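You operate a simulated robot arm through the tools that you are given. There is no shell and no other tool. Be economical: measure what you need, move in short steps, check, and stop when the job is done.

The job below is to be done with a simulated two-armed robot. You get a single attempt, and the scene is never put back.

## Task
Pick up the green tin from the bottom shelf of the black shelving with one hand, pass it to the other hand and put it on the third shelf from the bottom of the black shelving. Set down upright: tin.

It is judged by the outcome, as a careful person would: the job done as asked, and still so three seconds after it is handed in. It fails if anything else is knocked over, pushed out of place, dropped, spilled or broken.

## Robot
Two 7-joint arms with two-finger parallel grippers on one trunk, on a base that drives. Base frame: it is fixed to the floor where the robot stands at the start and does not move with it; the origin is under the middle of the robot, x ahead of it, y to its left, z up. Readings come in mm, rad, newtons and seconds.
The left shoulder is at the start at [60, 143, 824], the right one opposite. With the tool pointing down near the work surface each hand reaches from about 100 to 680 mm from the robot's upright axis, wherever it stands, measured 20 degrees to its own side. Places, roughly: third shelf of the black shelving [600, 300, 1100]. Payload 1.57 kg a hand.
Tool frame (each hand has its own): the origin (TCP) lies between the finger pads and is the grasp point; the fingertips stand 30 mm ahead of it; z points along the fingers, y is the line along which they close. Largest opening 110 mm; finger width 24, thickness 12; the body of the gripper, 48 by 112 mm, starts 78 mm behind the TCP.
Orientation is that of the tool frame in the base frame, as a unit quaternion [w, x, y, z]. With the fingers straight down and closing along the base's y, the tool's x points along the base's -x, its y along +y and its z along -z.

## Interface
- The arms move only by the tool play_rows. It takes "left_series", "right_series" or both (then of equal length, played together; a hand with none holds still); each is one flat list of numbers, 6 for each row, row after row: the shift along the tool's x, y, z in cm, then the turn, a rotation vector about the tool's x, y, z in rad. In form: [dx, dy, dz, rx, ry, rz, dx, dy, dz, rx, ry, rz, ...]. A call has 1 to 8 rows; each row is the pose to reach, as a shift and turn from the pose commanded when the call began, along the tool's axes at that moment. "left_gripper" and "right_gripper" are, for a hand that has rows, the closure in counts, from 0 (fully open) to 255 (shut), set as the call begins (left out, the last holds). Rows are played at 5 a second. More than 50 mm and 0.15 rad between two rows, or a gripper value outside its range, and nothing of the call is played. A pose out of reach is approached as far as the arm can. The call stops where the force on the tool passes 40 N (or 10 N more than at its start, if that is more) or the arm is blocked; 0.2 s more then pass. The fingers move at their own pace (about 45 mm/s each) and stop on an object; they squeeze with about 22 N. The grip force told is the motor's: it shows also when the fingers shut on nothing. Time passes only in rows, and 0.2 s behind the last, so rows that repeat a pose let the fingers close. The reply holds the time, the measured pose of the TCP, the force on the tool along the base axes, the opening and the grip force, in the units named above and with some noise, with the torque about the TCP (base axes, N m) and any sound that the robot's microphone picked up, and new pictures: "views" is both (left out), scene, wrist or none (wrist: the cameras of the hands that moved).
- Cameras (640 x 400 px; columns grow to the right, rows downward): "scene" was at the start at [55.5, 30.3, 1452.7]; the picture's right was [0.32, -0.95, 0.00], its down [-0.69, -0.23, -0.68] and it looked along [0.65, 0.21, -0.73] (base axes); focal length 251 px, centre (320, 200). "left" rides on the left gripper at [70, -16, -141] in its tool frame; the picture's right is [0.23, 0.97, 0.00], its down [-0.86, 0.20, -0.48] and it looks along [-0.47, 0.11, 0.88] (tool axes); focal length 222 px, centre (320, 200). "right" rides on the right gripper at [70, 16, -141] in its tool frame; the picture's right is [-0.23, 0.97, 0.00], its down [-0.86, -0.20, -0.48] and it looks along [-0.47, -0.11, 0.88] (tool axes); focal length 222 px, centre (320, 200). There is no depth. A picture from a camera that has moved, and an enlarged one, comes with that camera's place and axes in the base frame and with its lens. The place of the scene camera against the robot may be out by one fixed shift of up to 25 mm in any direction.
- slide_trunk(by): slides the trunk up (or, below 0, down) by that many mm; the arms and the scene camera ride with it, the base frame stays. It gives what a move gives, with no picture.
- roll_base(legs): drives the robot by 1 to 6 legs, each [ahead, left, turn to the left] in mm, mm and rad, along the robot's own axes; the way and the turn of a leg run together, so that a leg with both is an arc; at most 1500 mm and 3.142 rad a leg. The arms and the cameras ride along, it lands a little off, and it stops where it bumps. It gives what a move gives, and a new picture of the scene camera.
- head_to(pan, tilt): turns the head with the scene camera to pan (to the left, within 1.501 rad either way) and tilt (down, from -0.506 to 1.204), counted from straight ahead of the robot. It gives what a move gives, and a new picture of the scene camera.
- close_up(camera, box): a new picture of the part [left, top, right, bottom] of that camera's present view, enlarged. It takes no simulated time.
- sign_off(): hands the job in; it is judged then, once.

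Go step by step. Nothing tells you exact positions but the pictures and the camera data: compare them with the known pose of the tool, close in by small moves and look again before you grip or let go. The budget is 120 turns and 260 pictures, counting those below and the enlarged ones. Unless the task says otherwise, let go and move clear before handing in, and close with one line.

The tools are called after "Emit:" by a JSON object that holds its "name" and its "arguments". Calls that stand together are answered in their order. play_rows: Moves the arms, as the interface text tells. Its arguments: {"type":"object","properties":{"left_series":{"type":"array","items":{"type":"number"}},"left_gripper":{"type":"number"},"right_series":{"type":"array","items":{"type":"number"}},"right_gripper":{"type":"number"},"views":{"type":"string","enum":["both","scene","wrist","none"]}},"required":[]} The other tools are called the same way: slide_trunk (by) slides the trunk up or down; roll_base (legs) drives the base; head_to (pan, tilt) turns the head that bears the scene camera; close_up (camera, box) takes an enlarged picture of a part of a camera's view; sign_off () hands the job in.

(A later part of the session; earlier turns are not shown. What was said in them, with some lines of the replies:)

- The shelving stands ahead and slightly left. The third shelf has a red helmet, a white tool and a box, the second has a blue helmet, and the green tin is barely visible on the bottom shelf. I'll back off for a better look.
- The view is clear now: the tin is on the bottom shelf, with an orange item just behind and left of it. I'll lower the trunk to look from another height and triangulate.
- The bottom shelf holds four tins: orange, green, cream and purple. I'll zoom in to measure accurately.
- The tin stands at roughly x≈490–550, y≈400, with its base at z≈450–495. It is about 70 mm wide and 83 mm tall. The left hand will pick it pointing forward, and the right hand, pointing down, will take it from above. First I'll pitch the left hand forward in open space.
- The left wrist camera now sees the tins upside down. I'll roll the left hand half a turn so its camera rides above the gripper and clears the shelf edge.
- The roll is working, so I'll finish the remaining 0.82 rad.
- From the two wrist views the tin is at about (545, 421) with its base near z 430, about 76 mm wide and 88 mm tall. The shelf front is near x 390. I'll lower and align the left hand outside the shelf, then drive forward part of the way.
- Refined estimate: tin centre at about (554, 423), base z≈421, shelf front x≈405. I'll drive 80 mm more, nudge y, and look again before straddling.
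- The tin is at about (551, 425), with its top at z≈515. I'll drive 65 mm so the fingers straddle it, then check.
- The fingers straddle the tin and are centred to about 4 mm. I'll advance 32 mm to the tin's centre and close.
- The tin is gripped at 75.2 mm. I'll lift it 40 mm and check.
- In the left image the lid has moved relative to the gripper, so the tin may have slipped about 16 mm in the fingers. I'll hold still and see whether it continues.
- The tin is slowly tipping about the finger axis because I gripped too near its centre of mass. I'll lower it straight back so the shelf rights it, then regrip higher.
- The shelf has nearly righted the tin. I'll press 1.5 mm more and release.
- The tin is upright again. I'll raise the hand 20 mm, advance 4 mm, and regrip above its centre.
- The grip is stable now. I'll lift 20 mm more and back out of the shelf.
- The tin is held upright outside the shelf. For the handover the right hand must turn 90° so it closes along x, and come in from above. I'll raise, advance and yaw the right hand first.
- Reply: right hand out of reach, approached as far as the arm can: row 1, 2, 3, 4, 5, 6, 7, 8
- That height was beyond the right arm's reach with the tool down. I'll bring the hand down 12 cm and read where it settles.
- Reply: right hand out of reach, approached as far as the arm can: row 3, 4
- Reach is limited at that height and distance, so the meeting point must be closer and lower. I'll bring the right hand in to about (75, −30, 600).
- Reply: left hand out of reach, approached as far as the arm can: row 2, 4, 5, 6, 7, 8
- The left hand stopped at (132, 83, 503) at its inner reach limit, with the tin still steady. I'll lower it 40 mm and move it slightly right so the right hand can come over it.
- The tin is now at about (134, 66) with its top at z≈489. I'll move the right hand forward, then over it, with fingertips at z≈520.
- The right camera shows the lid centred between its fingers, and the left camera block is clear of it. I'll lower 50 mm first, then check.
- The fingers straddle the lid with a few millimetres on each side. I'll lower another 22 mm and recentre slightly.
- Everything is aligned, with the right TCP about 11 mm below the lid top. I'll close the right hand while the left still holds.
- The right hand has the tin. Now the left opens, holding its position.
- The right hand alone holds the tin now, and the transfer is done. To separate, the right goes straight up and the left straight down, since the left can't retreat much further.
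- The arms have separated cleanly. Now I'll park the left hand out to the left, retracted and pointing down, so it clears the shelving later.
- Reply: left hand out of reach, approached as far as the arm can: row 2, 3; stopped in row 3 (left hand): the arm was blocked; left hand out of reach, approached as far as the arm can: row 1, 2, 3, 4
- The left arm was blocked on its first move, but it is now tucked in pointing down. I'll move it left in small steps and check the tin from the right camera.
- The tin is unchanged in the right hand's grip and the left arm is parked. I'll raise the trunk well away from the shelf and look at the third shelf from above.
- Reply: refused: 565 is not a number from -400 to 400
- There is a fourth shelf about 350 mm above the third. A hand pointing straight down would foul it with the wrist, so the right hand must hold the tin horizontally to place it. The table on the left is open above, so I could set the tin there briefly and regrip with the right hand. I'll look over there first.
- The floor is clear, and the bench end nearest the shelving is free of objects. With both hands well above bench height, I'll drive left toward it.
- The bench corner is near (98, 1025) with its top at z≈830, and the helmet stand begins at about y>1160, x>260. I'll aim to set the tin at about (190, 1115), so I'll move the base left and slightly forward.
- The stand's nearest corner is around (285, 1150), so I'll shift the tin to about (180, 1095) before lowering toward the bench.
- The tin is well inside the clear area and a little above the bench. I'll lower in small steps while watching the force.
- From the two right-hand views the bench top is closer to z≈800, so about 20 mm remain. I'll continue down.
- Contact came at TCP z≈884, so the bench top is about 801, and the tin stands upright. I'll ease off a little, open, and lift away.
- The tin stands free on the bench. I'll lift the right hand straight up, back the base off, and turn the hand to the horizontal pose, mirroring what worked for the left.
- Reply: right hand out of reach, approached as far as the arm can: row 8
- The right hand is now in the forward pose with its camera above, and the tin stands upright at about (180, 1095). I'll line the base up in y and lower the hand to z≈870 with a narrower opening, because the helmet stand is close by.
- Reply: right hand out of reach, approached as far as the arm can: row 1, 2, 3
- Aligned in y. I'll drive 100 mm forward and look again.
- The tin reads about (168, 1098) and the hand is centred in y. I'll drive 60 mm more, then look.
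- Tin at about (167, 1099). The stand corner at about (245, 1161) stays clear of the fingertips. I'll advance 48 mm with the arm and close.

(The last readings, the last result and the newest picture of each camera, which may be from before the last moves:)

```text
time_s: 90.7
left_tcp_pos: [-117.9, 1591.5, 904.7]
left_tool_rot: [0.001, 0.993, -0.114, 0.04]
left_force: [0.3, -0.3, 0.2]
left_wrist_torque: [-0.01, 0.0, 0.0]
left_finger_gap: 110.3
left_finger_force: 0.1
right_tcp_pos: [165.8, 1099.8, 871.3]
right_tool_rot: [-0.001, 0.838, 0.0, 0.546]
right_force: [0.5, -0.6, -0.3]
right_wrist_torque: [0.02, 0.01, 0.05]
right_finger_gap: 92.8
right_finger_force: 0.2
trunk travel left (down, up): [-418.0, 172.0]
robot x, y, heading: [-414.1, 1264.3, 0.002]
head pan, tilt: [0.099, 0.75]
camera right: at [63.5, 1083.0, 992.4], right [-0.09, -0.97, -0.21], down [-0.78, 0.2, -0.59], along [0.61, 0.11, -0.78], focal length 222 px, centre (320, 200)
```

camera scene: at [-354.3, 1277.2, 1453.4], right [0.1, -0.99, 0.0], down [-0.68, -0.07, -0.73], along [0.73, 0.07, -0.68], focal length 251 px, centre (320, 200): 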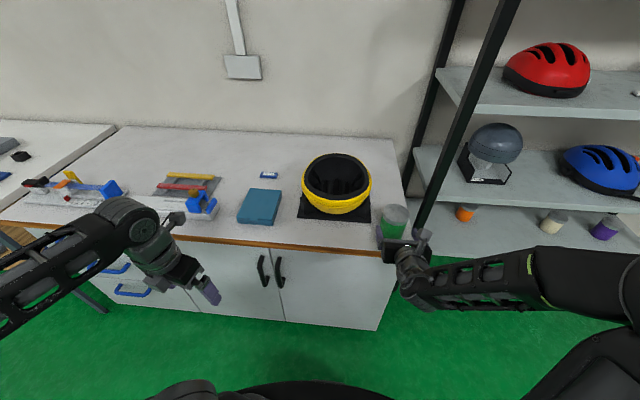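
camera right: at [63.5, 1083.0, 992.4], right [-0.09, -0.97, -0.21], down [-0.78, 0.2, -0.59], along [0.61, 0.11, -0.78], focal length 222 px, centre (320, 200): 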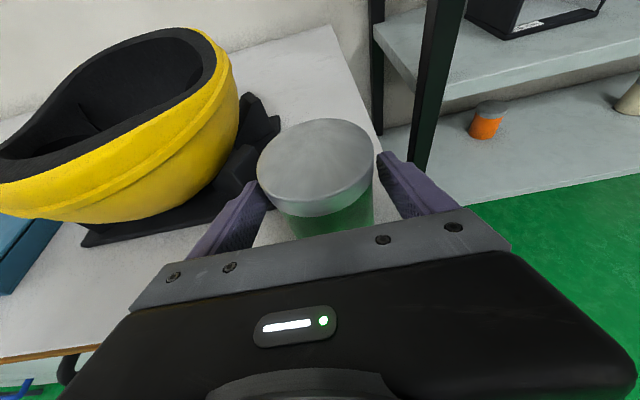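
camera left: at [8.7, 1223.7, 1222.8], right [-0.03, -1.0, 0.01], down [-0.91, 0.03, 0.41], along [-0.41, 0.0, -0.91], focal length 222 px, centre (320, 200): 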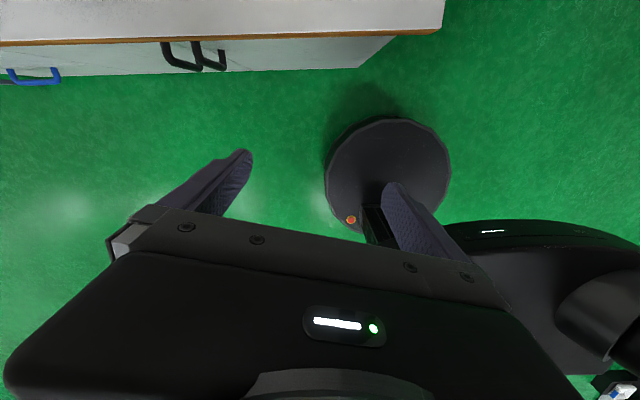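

Emit:
{"name": "play_rows", "arguments": {"right_series": [0.16, 0.1, 0.37, 0, 0, 0], "views": "none"}}

Emit:
{"name": "play_rows", "arguments": {"right_series": [0, 0, 0, 0, 0, 0, 0, 0, 0, 0, 0, 0, 0, 0, 0, 0, 0, 0, 0, 0, 0, 0, 0, 0], "right_gripper": 255, "views": "none"}}

Emit:
{"name": "play_rows", "arguments": {"right_series": [0.46, 0, -0.2, 0, 0, 0, 0.92, 0, -0.4, 0, 0, 0, 0.92, 0, -0.4, 0, 0, 0], "views": "wrist"}}

Emit:
{"name": "play_rows", "arguments": {"right_series": [0.46, 0, -0.2, 0, 0, 0, 0.92, 0, -0.4, 0, 0, 0, 0.92, 0, -0.4, 0, 0, 0, 0.92, 0, -0.4, 0, 0, 0, 0.92, 0, -0.4, 0, 0, 0], "views": "both"}}

```text
time_s: 91.0
left_tcp_pos: [-117.9, 1590.7, 906.8]
left_tool_rot: [0.001, 0.993, -0.115, 0.039]
left_force: [-0.7, 0.1, -0.1]
left_wrist_torque: [0.01, -0.01, -0.02]
left_finger_gap: 110.1
left_finger_force: 0.1
right_tcp_pos: [168.1, 1097.7, 870.0]
right_tool_rot: [0.0, 0.838, 0.0, 0.546]
right_force: [0.1, 0.4, 0.3]
right_wrist_torque: [0.0, -0.02, 0.03]
right_finger_gap: 93.0
right_finger_force: 0.0
trunk travel left (down, up): [-418.0, 172.0]
robot x, y, heading: [-422.5, 1262.1, 0.002]
head pan, tilt: [0.099, 0.75]
```

```text
time_s: 92.0
left_tcp_pos: [-117.2, 1590.5, 905.1]
left_tool_rot: [0.002, 0.993, -0.114, 0.04]
left_force: [-0.3, 0.4, 0.7]
left_wrist_torque: [-0.03, -0.02, 0.0]
left_finger_gap: 110.0
left_finger_force: 0.1
right_tcp_pos: [169.8, 1099.0, 870.9]
right_tool_rot: [-0.001, 0.838, 0.0, 0.546]
right_force: [0.4, 0.3, -0.8]
right_wrist_torque: [0.08, -0.03, -0.02]
right_finger_gap: 76.5
right_finger_force: 22.5
trunk travel left (down, up): [-418.0, 172.0]
robot x, y, heading: [-418.5, 1263.8, 0.002]
head pan, tilt: [0.099, 0.75]
```

```text
time_s: 92.8
left_tcp_pos: [-118.2, 1590.5, 905.6]
left_tool_rot: [0.002, 0.993, -0.115, 0.039]
left_force: [-0.3, -0.2, -0.3]
left_wrist_torque: [0.01, 0.01, 0.0]
left_finger_gap: 109.9
left_finger_force: 0.0
right_tcp_pos: [169.7, 1098.7, 881.1]
right_tool_rot: [-0.001, 0.838, 0.001, 0.545]
right_force: [-2.1, -0.6, -2.8]
right_wrist_torque: [-0.01, 0.04, 0.01]
right_finger_gap: 76.4
right_finger_force: 22.1
trunk travel left (down, up): [-418.0, 172.0]
robot x, y, heading: [-416.9, 1265.1, 0.001]
head pan, tilt: [0.099, 0.75]
camera right: at [67.4, 1082.2, 1002.3], right [-0.09, -0.97, -0.21], down [-0.78, 0.2, -0.59], along [0.61, 0.11, -0.78], focal length 222 px, centre (320, 200)
```

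right: 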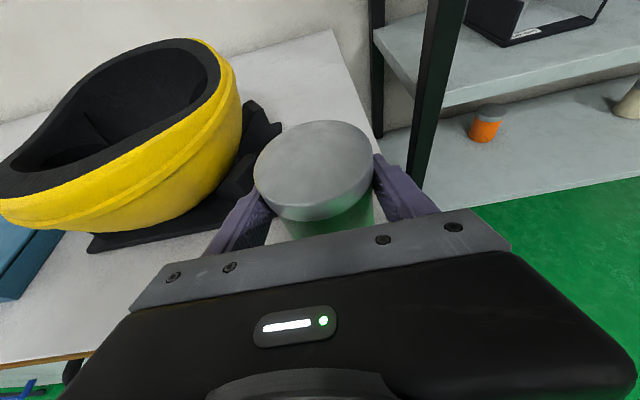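

```text
time_s: 94.0
left_tcp_pos: [-116.9, 1591.2, 907.0]
left_tool_rot: [0.002, 0.993, -0.115, 0.039]
left_force: [-0.8, 0.4, -0.4]
left_wrist_torque: [-0.01, 0.01, 0.01]
left_finger_gap: 110.2
left_finger_force: 0.1
right_tcp_pos: [170.7, 1097.5, 891.4]
right_tool_rot: [-0.001, 0.838, 0.0, 0.545]
right_force: [0.7, 0.8, -2.4]
right_wrist_torque: [-0.02, 0.02, 0.0]
right_finger_gap: 76.5
right_finger_force: 21.8
trunk travel left (down, up): [-418.0, 172.0]
robot x, y, heading: [-416.8, 1267.9, -0.003]
head pan, tilt: [0.099, 0.75]
camera scene: at [-355.2, 1277.1, 1453.5], right [0.1, -0.99, 0.0], down [-0.68, -0.07, -0.73], along [0.73, 0.07, -0.68], focal length 251 px, centre (320, 200)
camera right: at [67.4, 1082.0, 1012.1], right [-0.09, -0.97, -0.21], down [-0.78, 0.2, -0.59], along [0.61, 0.11, -0.78], focal length 222 px, centre (320, 200)
```

scene: 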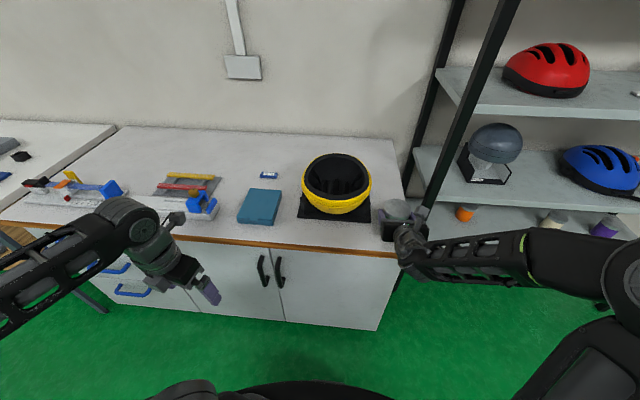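
right: 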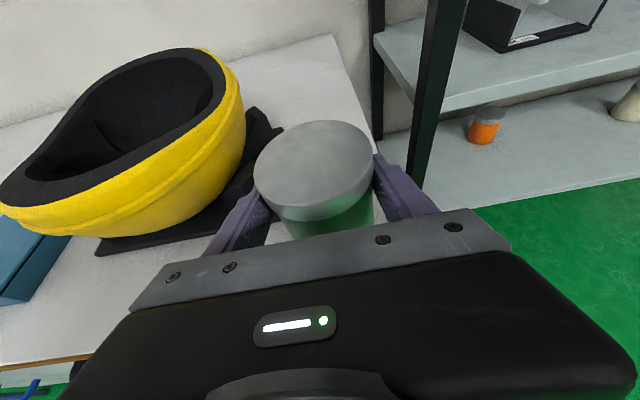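

The grip is steady and the tin upright. I'll lift a bit more, back away from the bench, and raise the trunk.

Emit:
{"name": "play_rows", "arguments": {"right_series": [0.92, 0, -0.4, 0, 0, 0, 1.83, 0, -0.8, 0, 0, 0, 2.75, 0, -1.2, 0, 0, 0], "views": "none"}}

Emit:
{"name": "roll_base", "arguments": {"legs": [[-300, 0, 0]]}}

Emit:
{"name": "slide_trunk", "arguments": {"by": 170}}

Emit:
{"name": "play_rows", "arguments": {"right_series": [2.3, 0, -1.0, 0, 0, 0, 4.6, 0, -2.0, 0, 0, 0, 6.9, 0, -3.0, 0, 0, 0, 9.2, 0, -4.0, 0, 0, 0, 11.4, 0, -5.0, 0, 0, 0], "views": "wrist"}}

```text
time_s: 94.8
left_tcp_pos: [-117.1, 1590.8, 906.2]
left_tool_rot: [0.002, 0.993, -0.115, 0.039]
left_force: [0.0, 0.0, -0.3]
left_wrist_torque: [0.0, -0.01, 0.03]
left_finger_gap: 110.3
left_finger_force: 0.0
right_tcp_pos: [169.5, 1098.3, 923.4]
right_tool_rot: [-0.001, 0.838, 0.0, 0.546]
right_force: [0.1, 0.4, -2.7]
right_wrist_torque: [0.0, 0.02, -0.02]
right_finger_gap: 76.3
right_finger_force: 21.7
trunk travel left (down, up): [-418.0, 172.0]
robot x, y, heading: [-417.3, 1260.4, 0.004]
head pan, tilt: [0.099, 0.75]
```

```text
time_s: 96.9
left_tcp_pos: [-415.2, 1590.5, 906.6]
left_tool_rot: [0.003, 0.993, -0.116, 0.039]
left_force: [0.0, -0.1, -0.2]
left_wrist_torque: [-0.02, 0.01, -0.01]
left_finger_gap: 109.9
left_finger_force: 0.1
right_tcp_pos: [-131.0, 1097.5, 923.0]
right_tool_rot: [-0.001, 0.838, 0.0, 0.546]
right_force: [-0.1, -0.3, -2.4]
right_wrist_torque: [-0.05, -0.01, 0.0]
right_finger_gap: 76.2
right_finger_force: 21.8
trunk travel left (down, up): [-418.0, 172.0]
robot x, y, heading: [-722.1, 1262.0, -0.0]
head pan, tilt: [0.099, 0.75]
camera scene: at [-654.5, 1276.6, 1453.5], right [0.1, -0.99, 0.0], down [-0.68, -0.07, -0.73], along [0.73, 0.07, -0.68], focal length 251 px, centre (320, 200)
```

scene: 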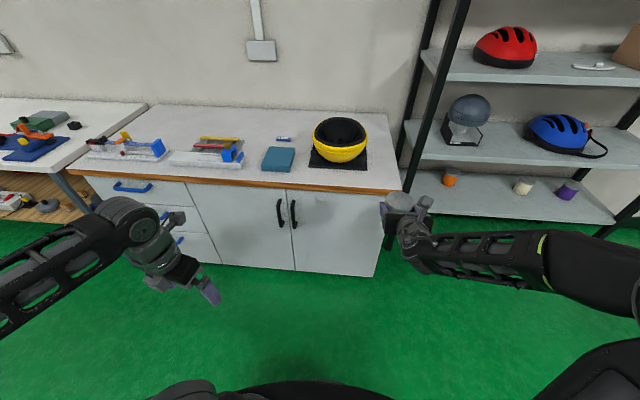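

```text
time_s: 98.8
left_tcp_pos: [-415.0, 1588.4, 1076.9]
left_tool_rot: [0.001, 0.993, -0.115, 0.04]
left_force: [0.4, -0.2, -0.2]
left_wrist_torque: [0.03, -0.01, -0.05]
left_finger_gap: 109.8
left_finger_force: 0.0
right_tcp_pos: [-130.1, 1096.8, 1093.3]
right_tool_rot: [0.0, 0.838, -0.001, 0.545]
right_force: [-0.4, 0.7, -3.3]
right_wrist_torque: [0.01, 0.0, -0.05]
right_finger_gap: 76.2
right_finger_force: 22.1
trunk travel left (down, up): [-588.0, 2.0]
robot x, y, heading: [-716.0, 1261.2, 0.003]
head pan, tilt: [0.099, 0.75]
```

```text
time_s: 100.0
left_tcp_pos: [-417.3, 1589.5, 1075.4]
left_tool_rot: [0.002, 0.992, -0.116, 0.04]
left_force: [0.0, 0.4, 0.3]
left_wrist_torque: [0.02, -0.03, -0.04]
left_finger_gap: 109.8
left_finger_force: 0.1
right_tcp_pos: [-128.0, 1098.3, 1214.9]
right_tool_rot: [-0.001, 0.838, 0.0, 0.546]
right_force: [-0.6, 0.6, -3.1]
right_wrist_torque: [0.02, 0.03, 0.01]
right_finger_gap: 76.3
right_finger_force: 21.5
trunk travel left (down, up): [-588.0, 2.0]
robot x, y, heading: [-715.1, 1264.2, 0.006]
head pan, tilt: [0.099, 0.75]
camera right: at [-230.9, 1081.9, 1336.5], right [-0.09, -0.97, -0.21], down [-0.78, 0.2, -0.59], along [0.61, 0.11, -0.78], focal length 222 px, centre (320, 200)
```

right: 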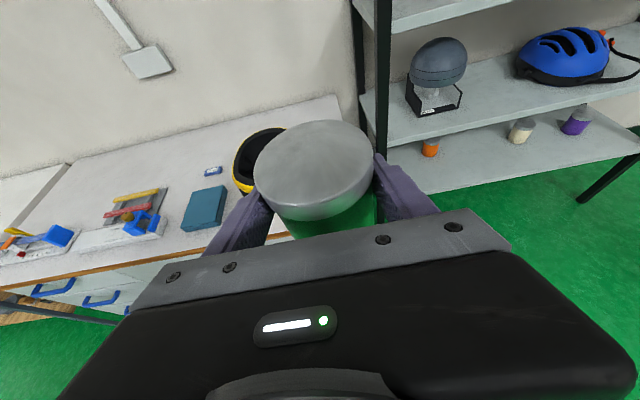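

Holding well. Now I'll drive right to face the target spot on the third shelf, staying well clear of it.

Emit:
{"name": "roll_base", "arguments": {"legs": [[100, -440, 0], [100, -440, 0]]}}

Emit:
{"name": "play_rows", "arguments": {"right_series": [0, 0, 0, 0, 0, 0], "views": "wrist"}}

```text
time_s: 105.0
left_tcp_pos: [-216.7, 711.4, 1076.6]
left_tool_rot: [0.003, 0.992, -0.116, 0.04]
left_force: [-0.2, -0.1, -0.1]
left_wrist_torque: [0.04, 0.01, -0.01]
left_finger_gap: 109.9
left_finger_force: 0.2
right_tcp_pos: [70.7, 220.1, 1215.3]
right_tool_rot: [-0.001, 0.838, -0.001, 0.546]
right_force: [0.4, 0.0, -1.9]
right_wrist_torque: [0.05, 0.01, 0.01]
right_finger_gap: 76.1
right_finger_force: 22.1
trunk travel left (down, up): [-588.0, 2.0]
robot x, y, heading: [-518.2, 389.0, -0.003]
head pan, tilt: [0.099, 0.75]
camera scene: at [-454.4, 399.5, 1623.5], right [0.1, -1.0, 0.0], down [-0.68, -0.07, -0.73], along [0.73, 0.07, -0.68], focal length 251 px, centre (320, 200)
```

scene: 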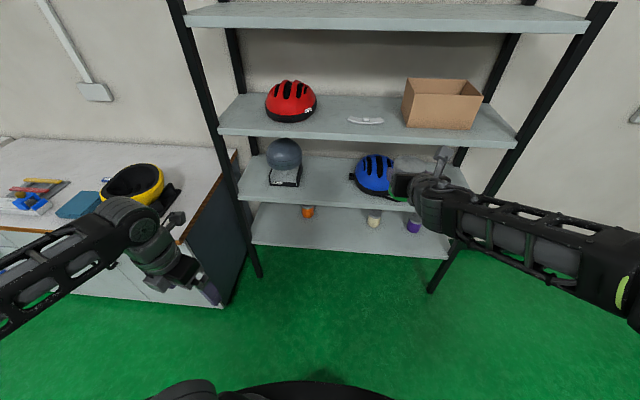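

```text
time_s: 105.4
left_tcp_pos: [-216.3, 713.4, 1076.5]
left_tool_rot: [0.002, 0.992, -0.117, 0.039]
left_force: [-0.3, -0.6, -0.1]
left_wrist_torque: [-0.02, -0.03, 0.03]
left_finger_gap: 110.0
left_finger_force: 0.0
right_tcp_pos: [70.1, 221.0, 1214.9]
right_tool_rot: [0.0, 0.838, -0.001, 0.546]
right_force: [0.7, 0.1, -2.2]
right_wrist_torque: [0.01, 0.03, 0.0]
right_finger_gap: 76.2
right_finger_force: 22.2
trunk travel left (down, up): [-588.0, 2.0]
robot x, y, heading: [-517.0, 390.8, -0.006]
head pan, tilt: [0.099, 0.75]
camera right: at [-31.7, 204.5, 1335.7], right [-0.1, -0.97, -0.21], down [-0.78, 0.2, -0.59], along [0.61, 0.11, -0.78], focal length 222 px, centre (320, 200)
```

right: 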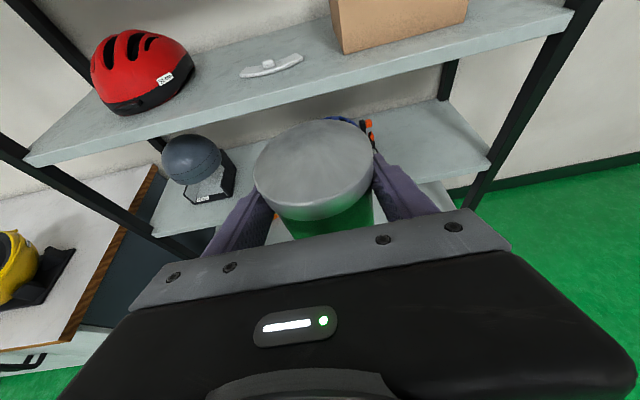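

The third shelf surface is near z≈1138 with its front edge at x≈405. The nearest objects are the box corner at (505, 141) and the white tool at x≥506. The spot (465, 225) is free, so I'll raise the tin 30 mm and drive closer.

Emit:
{"name": "play_rows", "arguments": {"right_series": [0.92, 0, -0.4, 0, 0, 0, 1.83, 0, -0.8, 0, 0, 0, 2.75, 0, -1.2, 0, 0, 0], "views": "none"}}

Emit:
{"name": "roll_base", "arguments": {"legs": [[230, 4, 0.004]]}}

Emit:
{"name": "play_rows", "arguments": {"right_series": [0, 0, 0, 0, 0, 0], "views": "wrist"}}

```text
time_s: 106.2
left_tcp_pos: [-216.0, 712.5, 1075.8]
left_tool_rot: [0.003, 0.993, -0.116, 0.039]
left_force: [0.3, 1.2, 0.3]
left_wrist_torque: [-0.02, -0.03, 0.0]
left_finger_gap: 110.0
left_finger_force: 0.0
right_tcp_pos: [69.5, 220.4, 1245.7]
right_tool_rot: [0.001, 0.838, -0.002, 0.546]
right_force: [0.1, 0.3, -3.6]
right_wrist_torque: [-0.05, 0.03, 0.03]
right_finger_gap: 76.3
right_finger_force: 21.9
trunk travel left (down, up): [-588.0, 2.0]
robot x, y, heading: [-515.9, 389.4, -0.001]
head pan, tilt: [0.099, 0.75]
```

```text
time_s: 108.0
left_tcp_pos: [14.5, 719.5, 1075.4]
left_tool_rot: [0.002, 0.993, -0.113, 0.039]
left_force: [0.0, 0.7, -0.5]
left_wrist_torque: [-0.02, 0.01, 0.04]
left_finger_gap: 109.8
left_finger_force: 0.0
right_tcp_pos: [303.2, 227.4, 1245.0]
right_tool_rot: [-0.002, 0.839, 0.001, 0.544]
right_force: [0.9, 0.8, -2.2]
right_wrist_torque: [0.0, 0.03, 0.01]
right_finger_gap: 76.0
right_finger_force: 21.8
trunk travel left (down, up): [-588.0, 2.0]
robot x, y, heading: [-291.0, 392.5, 0.006]
head pan, tilt: [0.099, 0.75]
camera scene: at [-221.6, 405.2, 1623.4], right [0.1, -0.99, 0.0], down [-0.68, -0.07, -0.73], along [0.73, 0.08, -0.68], focal length 251 px, centre (320, 200)
```

scene: 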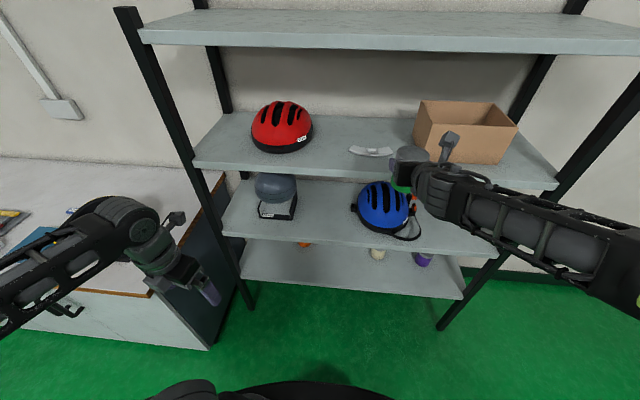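

```text
time_s: 108.4
left_tcp_pos: [13.6, 720.2, 1076.8]
left_tool_rot: [0.002, 0.993, -0.113, 0.04]
left_force: [0.3, 0.2, 0.2]
left_wrist_torque: [-0.01, 0.01, 0.02]
left_finger_gap: 110.0
left_finger_force: 0.1
right_tcp_pos: [302.2, 228.5, 1244.9]
right_tool_rot: [-0.002, 0.839, 0.001, 0.544]
right_force: [-0.1, -0.5, -2.4]
right_wrist_torque: [0.01, 0.0, 0.02]
right_finger_gap: 76.3
right_finger_force: 22.4
trunk travel left (down, up): [-588.0, 2.0]
robot x, y, heading: [-285.1, 389.3, 0.007]
head pan, tilt: [0.099, 0.75]
camera right: at [200.7, 211.8, 1365.7], right [-0.09, -0.97, -0.21], down [-0.79, 0.2, -0.59], along [0.61, 0.11, -0.78], focal length 222 px, centre (320, 200)
```

right: 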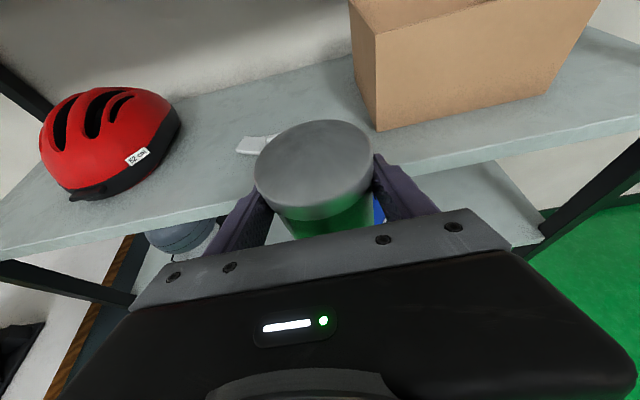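

Refined: shelf z≈1143, front x≈398, box corner at about (484, 144). I'll aim for the tin centre at about (456, 228) and drive 130 mm forward.

Emit:
{"name": "roll_base", "arguments": {"legs": [[130, 0, -0.003]]}}

Emit:
{"name": "play_rows", "arguments": {"right_series": [0, 0, 0, 0, 0, 0], "views": "wrist"}}

Emit:
{"name": "close_up", "arguments": {"camera": "scene", "box": [320, 80, 560, 230]}}

```text
time_s: 109.7
left_tcp_pos: [144.8, 719.0, 1076.4]
left_tool_rot: [0.002, 0.993, -0.115, 0.039]
left_force: [1.1, 0.5, -0.2]
left_wrist_torque: [-0.03, 0.04, 0.01]
left_finger_gap: 110.0
left_finger_force: 0.0
right_tcp_pos: [432.4, 227.7, 1244.6]
right_tool_rot: [-0.001, 0.839, 0.0, 0.544]
right_force: [0.8, 0.9, -3.2]
right_wrist_torque: [0.02, 0.06, -0.01]
right_finger_gap: 76.4
right_finger_force: 22.0
trunk travel left (down, up): [-588.0, 2.0]
robot x, y, heading: [-161.3, 392.3, 0.001]
head pan, tilt: [0.099, 0.75]
camera scene: at [-92.4, 405.5, 1623.4], right [0.1, -0.99, 0.0], down [-0.68, -0.07, -0.73], along [0.73, 0.07, -0.68], focal length 251 px, centre (320, 200)
```

scene: 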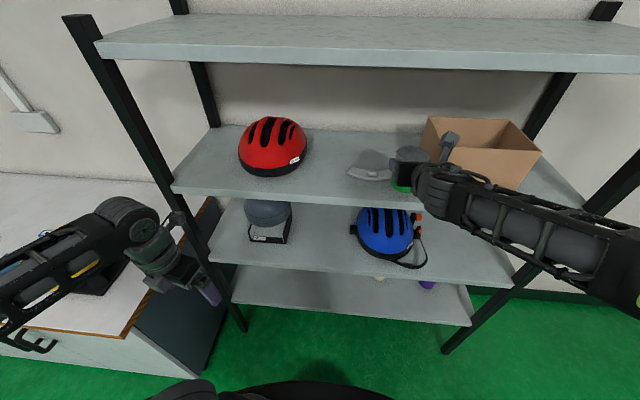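

```text
time_s: 110.1
left_tcp_pos: [143.7, 718.0, 1075.7]
left_tool_rot: [0.001, 0.993, -0.115, 0.04]
left_force: [0.3, -0.2, -0.8]
left_wrist_torque: [0.01, 0.03, 0.02]
left_finger_gap: 109.8
left_finger_force: 0.0
right_tcp_pos: [431.4, 226.9, 1245.6]
right_tool_rot: [0.0, 0.838, -0.001, 0.546]
right_force: [0.2, -0.4, -2.9]
right_wrist_torque: [0.0, 0.01, -0.01]
right_finger_gap: 76.4
right_finger_force: 22.1
trunk travel left (down, up): [-588.0, 2.0]
robot x, y, heading: [-161.6, 392.3, 0.002]
head pan, tilt: [0.099, 0.75]
camera right: at [328.7, 210.8, 1365.6], right [-0.09, -0.97, -0.21], down [-0.78, 0.2, -0.59], along [0.61, 0.11, -0.78], focal length 222 px, centre (320, 200)
```

right: 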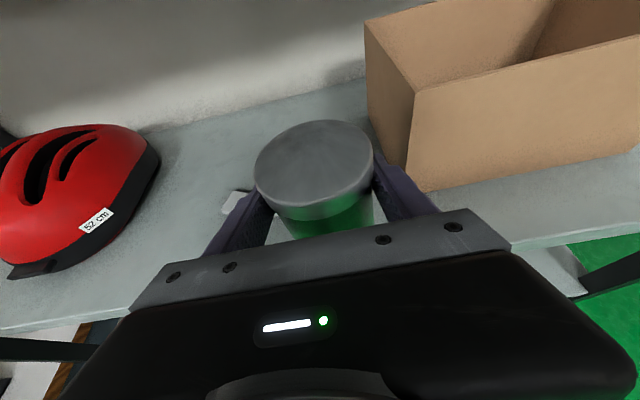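

```text
2.67 times, centred on (440, 155) of scene
camera zoom: at [-94.1, 405.5, 1623.5], right [0.1, -0.99, 0.0], down [-0.68, -0.07, -0.73], along [0.73, 0.07, -0.68], focal length 670 px, centre (0, 320)
```

zoom: 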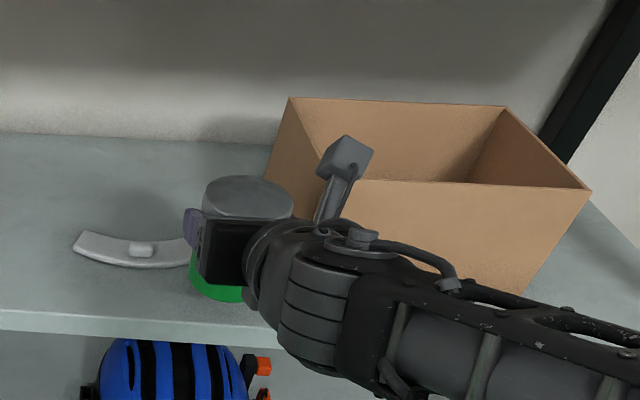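

The path is clear: box corner at about (485, 126), white tool at x≥490 to the left. I'll move 22 mm further in, then lower 20 mm.

Emit:
{"name": "play_rows", "arguments": {"right_series": [0.45, 0, 1.0, 0, 0, 0, 0.89, 0, 2.0, 0, 0, 0, -0.03, 0, 2.4, 0, 0, 0, -0.94, 0, 2.8, 0, 0, 0], "views": "both"}}

Emit:
{"name": "close_up", "arguments": {"camera": "scene", "box": [320, 110, 480, 210]}}

```text
time_s: 111.1
left_tcp_pos: [142.4, 718.5, 1077.1]
left_tool_rot: [0.002, 0.993, -0.115, 0.039]
left_force: [-1.1, -0.2, 0.2]
left_wrist_torque: [0.0, -0.02, 0.01]
left_finger_gap: 109.8
left_finger_force: 0.2
right_tcp_pos: [452.5, 226.2, 1225.7]
right_tool_rot: [0.0, 0.838, -0.001, 0.545]
right_force: [-0.2, -0.1, -2.6]
right_wrist_torque: [0.01, 0.01, 0.05]
right_finger_gap: 76.4
right_finger_force: 21.9
trunk travel left (down, up): [-588.0, 2.0]
robot x, y, heading: [-159.1, 392.1, 0.002]
head pan, tilt: [0.099, 0.75]
camera scene: at [-94.3, 405.3, 1623.5], right [0.1, -0.99, 0.0], down [-0.68, -0.07, -0.73], along [0.73, 0.07, -0.68], focal length 251 px, centre (320, 200)
camera right: at [350.1, 210.5, 1345.7], right [-0.09, -0.97, -0.21], down [-0.78, 0.2, -0.59], along [0.61, 0.11, -0.78], focal length 222 px, centre (320, 200)
```

scene: 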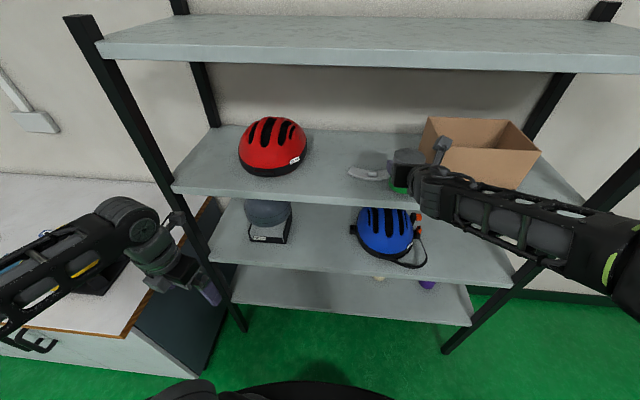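
right: 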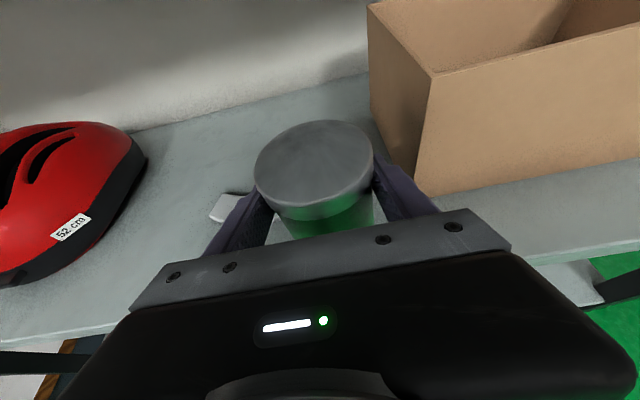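

```text
4.00 times, centred on (400, 160) of scene
camera zoom: at [-94.3, 405.3, 1623.5], right [0.1, -0.99, 0.0], down [-0.68, -0.07, -0.73], along [0.73, 0.07, -0.68], focal length 1004 px, centre (0, 360)
```

zoom: 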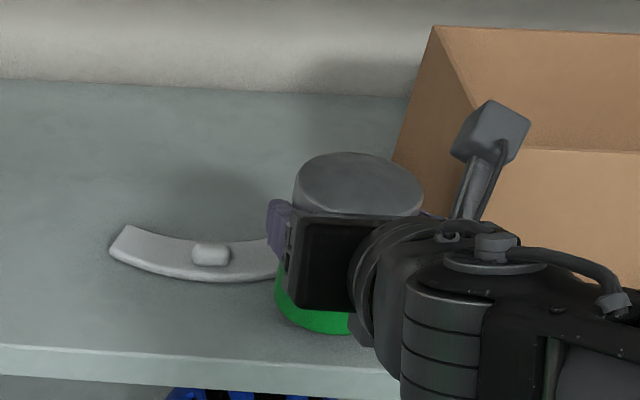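

The tin sits inside the front edge with about 12 mm left to go. I'll lower in small steps while watching the force.

Emit:
{"name": "play_rows", "arguments": {"right_series": [-0.37, 0, 0.16, 0, 0, 0, -0.73, 0, 0.32, 0, 0, 0], "views": "none"}}

Emit:
{"name": "play_rows", "arguments": {"right_series": [-0.32, 0, 0.14, 0, 0, 0], "views": "none"}}

Emit:
{"name": "close_up", "arguments": {"camera": "scene", "box": [320, 110, 480, 210]}}

```text
time_s: 111.7
left_tcp_pos: [143.8, 719.8, 1076.9]
left_tool_rot: [0.003, 0.993, -0.115, 0.04]
left_force: [0.1, 0.0, -0.2]
left_wrist_torque: [-0.03, -0.01, 0.0]
left_finger_gap: 109.9
left_finger_force: 0.0
right_tcp_pos: [451.3, 227.1, 1217.4]
right_tool_rot: [0.0, 0.838, -0.002, 0.545]
right_force: [-0.2, 0.2, -2.5]
right_wrist_torque: [0.01, -0.01, -0.03]
right_finger_gap: 76.1
right_finger_force: 22.2
trunk travel left (down, up): [-588.0, 2.0]
robot x, y, heading: [-157.4, 391.6, 0.001]
head pan, tilt: [0.099, 0.75]
```

```text
time_s: 112.1
left_tcp_pos: [142.8, 718.4, 1077.2]
left_tool_rot: [0.001, 0.993, -0.115, 0.04]
left_force: [-0.2, 0.6, -1.4]
left_wrist_torque: [0.02, 0.0, 0.0]
left_finger_gap: 110.0
left_finger_force: 0.1
right_tcp_pos: [452.6, 226.3, 1213.2]
right_tool_rot: [0.0, 0.838, -0.001, 0.546]
right_force: [0.4, 0.2, -2.4]
right_wrist_torque: [0.0, 0.05, 0.01]
right_finger_gap: 76.3
right_finger_force: 22.0
trunk travel left (down, up): [-588.0, 2.0]
robot x, y, heading: [-160.2, 392.2, 0.005]
head pan, tilt: [0.099, 0.75]
```

```text
4.00 times, centred on (400, 160) of scene
camera zoom: at [-94.3, 405.4, 1623.5], right [0.1, -0.99, 0.0], down [-0.68, -0.07, -0.73], along [0.73, 0.07, -0.68], focal length 1004 px, centre (0, 360)
```

zoom: 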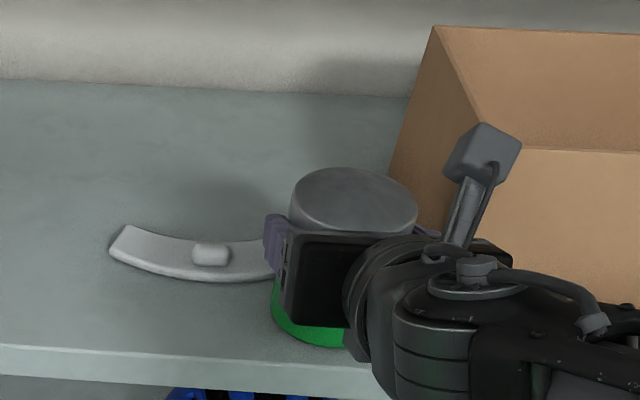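

No contact yet, and I'd like more margin from the front edge. I'll move 12 mm further in, where there is room, then keep lowering.

Emit:
{"name": "play_rows", "arguments": {"right_series": [0.25, 0, 0.55, 0, 0, 0, 0.48, 0, 1.1, 0, 0, 0], "views": "wrist"}}

Emit:
{"name": "play_rows", "arguments": {"right_series": [-0.32, 0, 0.14, 0, 0, 0], "views": "none"}}

Emit:
{"name": "play_rows", "arguments": {"right_series": [-0.32, 0, 0.14, 0, 0, 0], "views": "none"}}

```text
time_s: 112.7
left_tcp_pos: [142.6, 718.5, 1076.9]
left_tool_rot: [0.002, 0.993, -0.116, 0.038]
left_force: [-0.3, -0.2, 0.4]
left_wrist_torque: [0.01, -0.01, -0.03]
left_finger_gap: 110.2
left_finger_force: 0.0
right_tcp_pos: [463.5, 228.9, 1212.3]
right_tool_rot: [-0.001, 0.838, -0.001, 0.546]
right_force: [0.4, 0.8, -2.9]
right_wrist_torque: [0.02, 0.05, 0.03]
right_finger_gap: 76.0
right_finger_force: 22.0
trunk travel left (down, up): [-588.0, 2.0]
robot x, y, heading: [-156.1, 393.0, -0.003]
head pan, tilt: [0.099, 0.75]
camera right: at [362.1, 211.9, 1333.6], right [-0.09, -0.97, -0.21], down [-0.78, 0.2, -0.59], along [0.61, 0.11, -0.78], focal length 222 px, centre (320, 200)
```

right: 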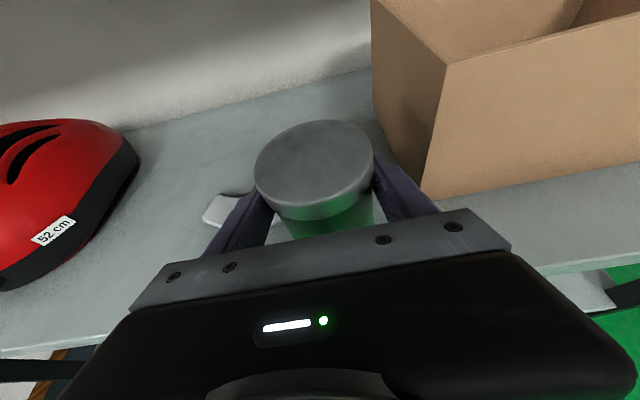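

```text
time_s: 113.1
left_tcp_pos: [143.3, 718.8, 1076.6]
left_tool_rot: [0.002, 0.993, -0.114, 0.039]
left_force: [-0.7, -0.6, 0.8]
left_wrist_torque: [0.03, 0.0, -0.03]
left_finger_gap: 110.0
left_finger_force: 0.1
right_tcp_pos: [463.8, 226.1, 1210.7]
right_tool_rot: [0.0, 0.838, 0.0, 0.545]
right_force: [1.2, 1.7, 1.9]
right_wrist_torque: [0.14, -0.09, -0.03]
right_finger_gap: 76.0
right_finger_force: 21.9
trunk travel left (down, up): [-588.0, 2.0]
robot x, y, heading: [-157.3, 396.1, 0.002]
head pan, tilt: [0.099, 0.75]
```

```text
time_s: 113.5
left_tcp_pos: [141.6, 720.4, 1076.7]
left_tool_rot: [0.002, 0.993, -0.115, 0.04]
left_force: [0.5, -0.6, 0.3]
left_wrist_torque: [-0.02, 0.03, 0.01]
left_finger_gap: 109.9
left_finger_force: 0.1
right_tcp_pos: [463.1, 228.0, 1208.4]
right_tool_rot: [0.0, 0.837, 0.0, 0.548]
right_force: [0.6, -1.3, 10.3]
right_wrist_torque: [-0.28, -0.27, 0.06]
right_finger_gap: 75.3
right_finger_force: 21.9
trunk travel left (down, up): [-588.0, 2.0]
robot x, y, heading: [-155.2, 391.1, -0.002]
head pan, tilt: [0.099, 0.75]
```

Contact came at TCP z≈1210, giving a shelf top of about 1140. I'll check that the tin is upright before releasing.

Emit:
{"name": "close_up", "arguments": {"camera": "scene", "box": [340, 120, 460, 195]}}

Emit:
{"name": "close_up", "arguments": {"camera": "right", "box": [160, 80, 480, 280]}}

```text
5.33 times, centred on (400, 158) of scene
camera zoom: at [-95.6, 405.5, 1623.7], right [0.1, -0.99, 0.0], down [-0.68, -0.07, -0.73], along [0.73, 0.07, -0.68], focal length 1339 px, centre (-107, 427)
```

zoom: 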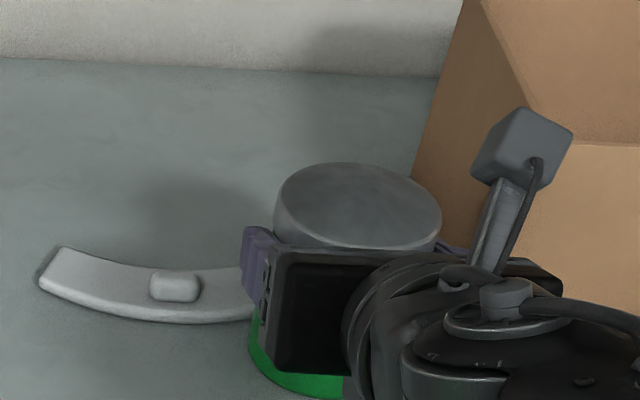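

```text
2.00 times, centred on (320, 180) of right
camera zoom: at [360.7, 211.5, 1329.2], right [-0.09, -0.97, -0.21], down [-0.78, 0.2, -0.59], along [0.62, 0.11, -0.78], focal length 444 px, centre (320, 240)
```

zoom: 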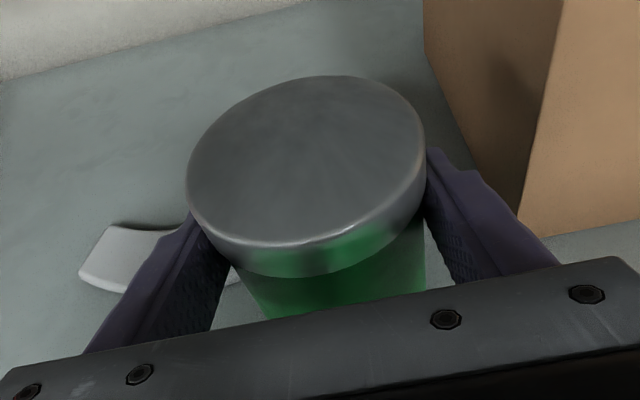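

The tin is upright. I'll open to about 92 mm, keeping clear of the box and the white tool.

Emit:
{"name": "play_rows", "arguments": {"right_series": [0, 0, 0, 0, 0, 0, 0, 0, 0, 0, 0, 0, 0, 0, 0, 0, 0, 0], "right_gripper": 38, "views": "wrist"}}

Emit:
{"name": "close_up", "arguments": {"camera": "scene", "box": [340, 120, 460, 195]}}

```text
time_s: 114.3
left_tcp_pos: [143.8, 719.7, 1076.5]
left_tool_rot: [0.002, 0.993, -0.115, 0.039]
left_force: [-0.2, 0.8, -0.2]
left_wrist_torque: [-0.03, -0.02, 0.04]
left_finger_gap: 110.0
left_finger_force: 0.1
right_tcp_pos: [463.1, 228.1, 1205.6]
right_tool_rot: [0.0, 0.838, -0.001, 0.545]
right_force: [-0.1, -1.1, -0.6]
right_wrist_torque: [0.01, 0.01, 0.0]
right_finger_gap: 93.6
right_finger_force: 0.1
trunk travel left (down, up): [-588.0, 2.0]
robot x, y, heading: [-154.9, 391.8, 0.003]
head pan, tilt: [0.099, 0.75]
camera right: at [361.5, 211.6, 1327.2], right [-0.09, -0.97, -0.21], down [-0.78, 0.2, -0.59], along [0.61, 0.11, -0.78], focal length 222 px, centre (320, 200)
```

right: 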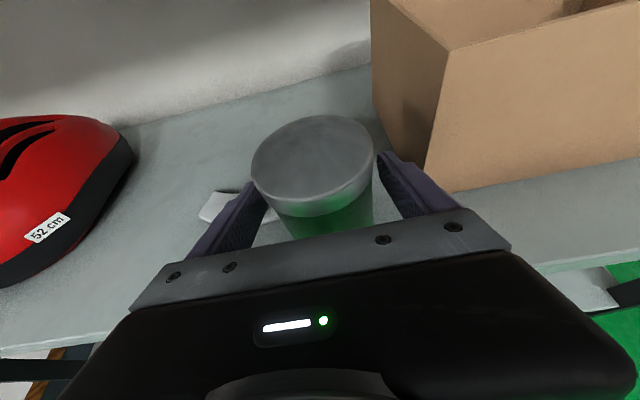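

```text
5.33 times, centred on (400, 158) of scene
camera zoom: at [-94.8, 405.5, 1623.5], right [0.1, -0.99, 0.0], down [-0.68, -0.07, -0.73], along [0.73, 0.07, -0.68], focal length 1339 px, centre (-107, 427)
```

zoom: 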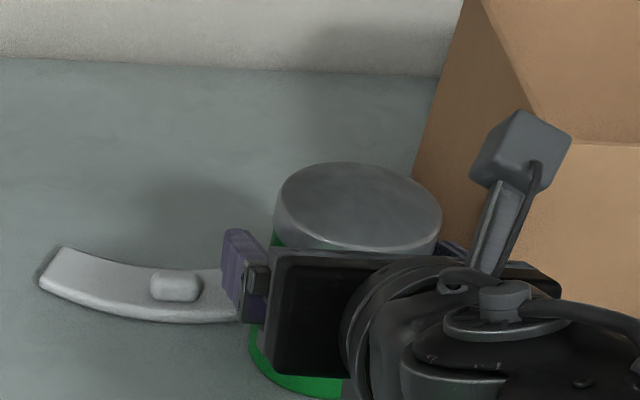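

Released, with the tin standing freely. I'll retract straight back 70 mm with the arm, then back the base out.

Emit:
{"name": "play_rows", "arguments": {"right_series": [-0.7, 0, -1.6, 0, 0, 0, -1.41, 0, -3.2, 0, 0, 0, -2.12, 0, -4.8, 0, 0, 0, -2.83, 0, -6.4, 0, 0, 0], "views": "wrist"}}

Emit:
{"name": "roll_base", "arguments": {"legs": [[-300, 0, 0]]}}

Emit:
{"name": "close_up", "arguments": {"camera": "scene", "box": [300, 80, 500, 205]}}

```text
time_s: 115.3
left_tcp_pos: [142.9, 719.0, 1076.6]
left_tool_rot: [0.002, 0.993, -0.114, 0.04]
left_force: [0.0, 0.4, 0.4]
left_wrist_torque: [0.0, -0.02, 0.03]
left_finger_gap: 110.0
left_finger_force: 0.1
right_tcp_pos: [395.2, 229.6, 1206.5]
right_tool_rot: [0.0, 0.838, -0.001, 0.545]
right_force: [0.0, 0.0, 0.7]
right_wrist_torque: [0.03, -0.02, -0.05]
right_finger_gap: 93.5
right_finger_force: 0.1
trunk travel left (down, up): [-588.0, 2.0]
robot x, y, heading: [-154.5, 389.2, -0.001]
head pan, tilt: [0.099, 0.75]
camera right: at [292.4, 212.3, 1328.3], right [-0.09, -0.97, -0.21], down [-0.78, 0.2, -0.59], along [0.61, 0.11, -0.78], focal length 222 px, centre (320, 200)
```

right: 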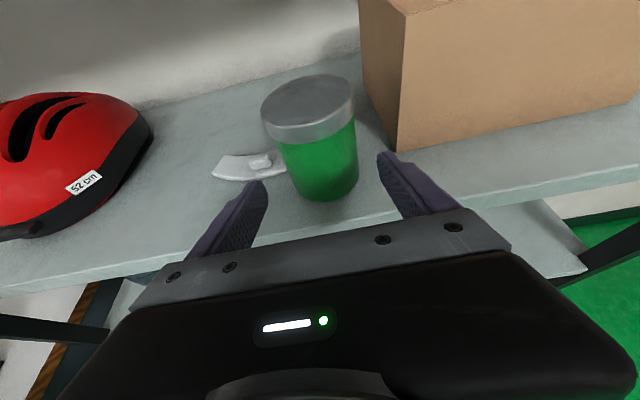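

```text
time_s: 117.3
left_tcp_pos: [-155.9, 717.9, 1077.0]
left_tool_rot: [0.001, 0.993, -0.115, 0.04]
left_force: [0.1, -0.5, 0.5]
left_wrist_torque: [-0.01, -0.03, 0.01]
left_finger_gap: 110.0
left_finger_force: 0.1
right_tcp_pos: [95.1, 227.5, 1206.9]
right_tool_rot: [0.0, 0.838, -0.002, 0.545]
right_force: [-0.1, -0.1, -0.1]
right_wrist_torque: [-0.02, 0.0, 0.0]
right_finger_gap: 93.8
right_finger_force: 0.2
trunk travel left (down, up): [-588.0, 2.0]
robot x, y, heading: [-458.6, 393.7, -0.0]
head pan, tilt: [0.099, 0.75]
camera scene: at [-394.9, 405.2, 1623.5], right [0.1, -1.0, 0.0], down [-0.68, -0.07, -0.73], along [0.73, 0.07, -0.68], focal length 251 px, centre (320, 200)
```

scene: 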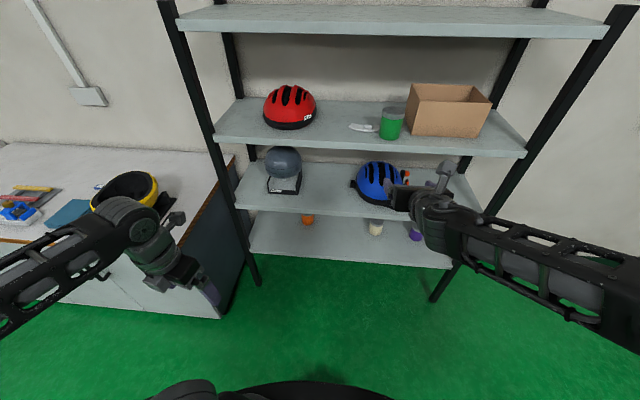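

```text
3.20 times, centred on (400, 142) of scene
camera zoom: at [-394.9, 405.2, 1623.5], right [0.1, -1.0, 0.0], down [-0.68, -0.07, -0.73], along [0.73, 0.07, -0.68], focal length 804 px, centre (64, 384)
```

zoom: 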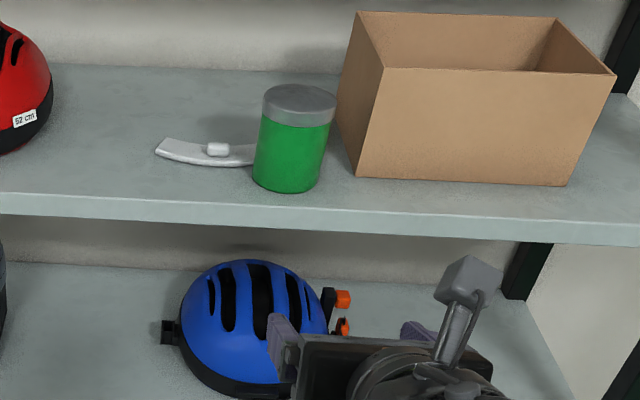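

The tin stands upright on the third shelf, well inside the front edge, and everything else is where it was. Both hands are clear, so I'm handing in.

Emit:
{"name": "sign_off", "arguments": {}}

```text
The job is handed in.
```

The green tin is standing upright on the third shelf. The left hand picked it up and passed it to the right, which set it on the bench once to change its grip and then placed it; nothing else was moved.
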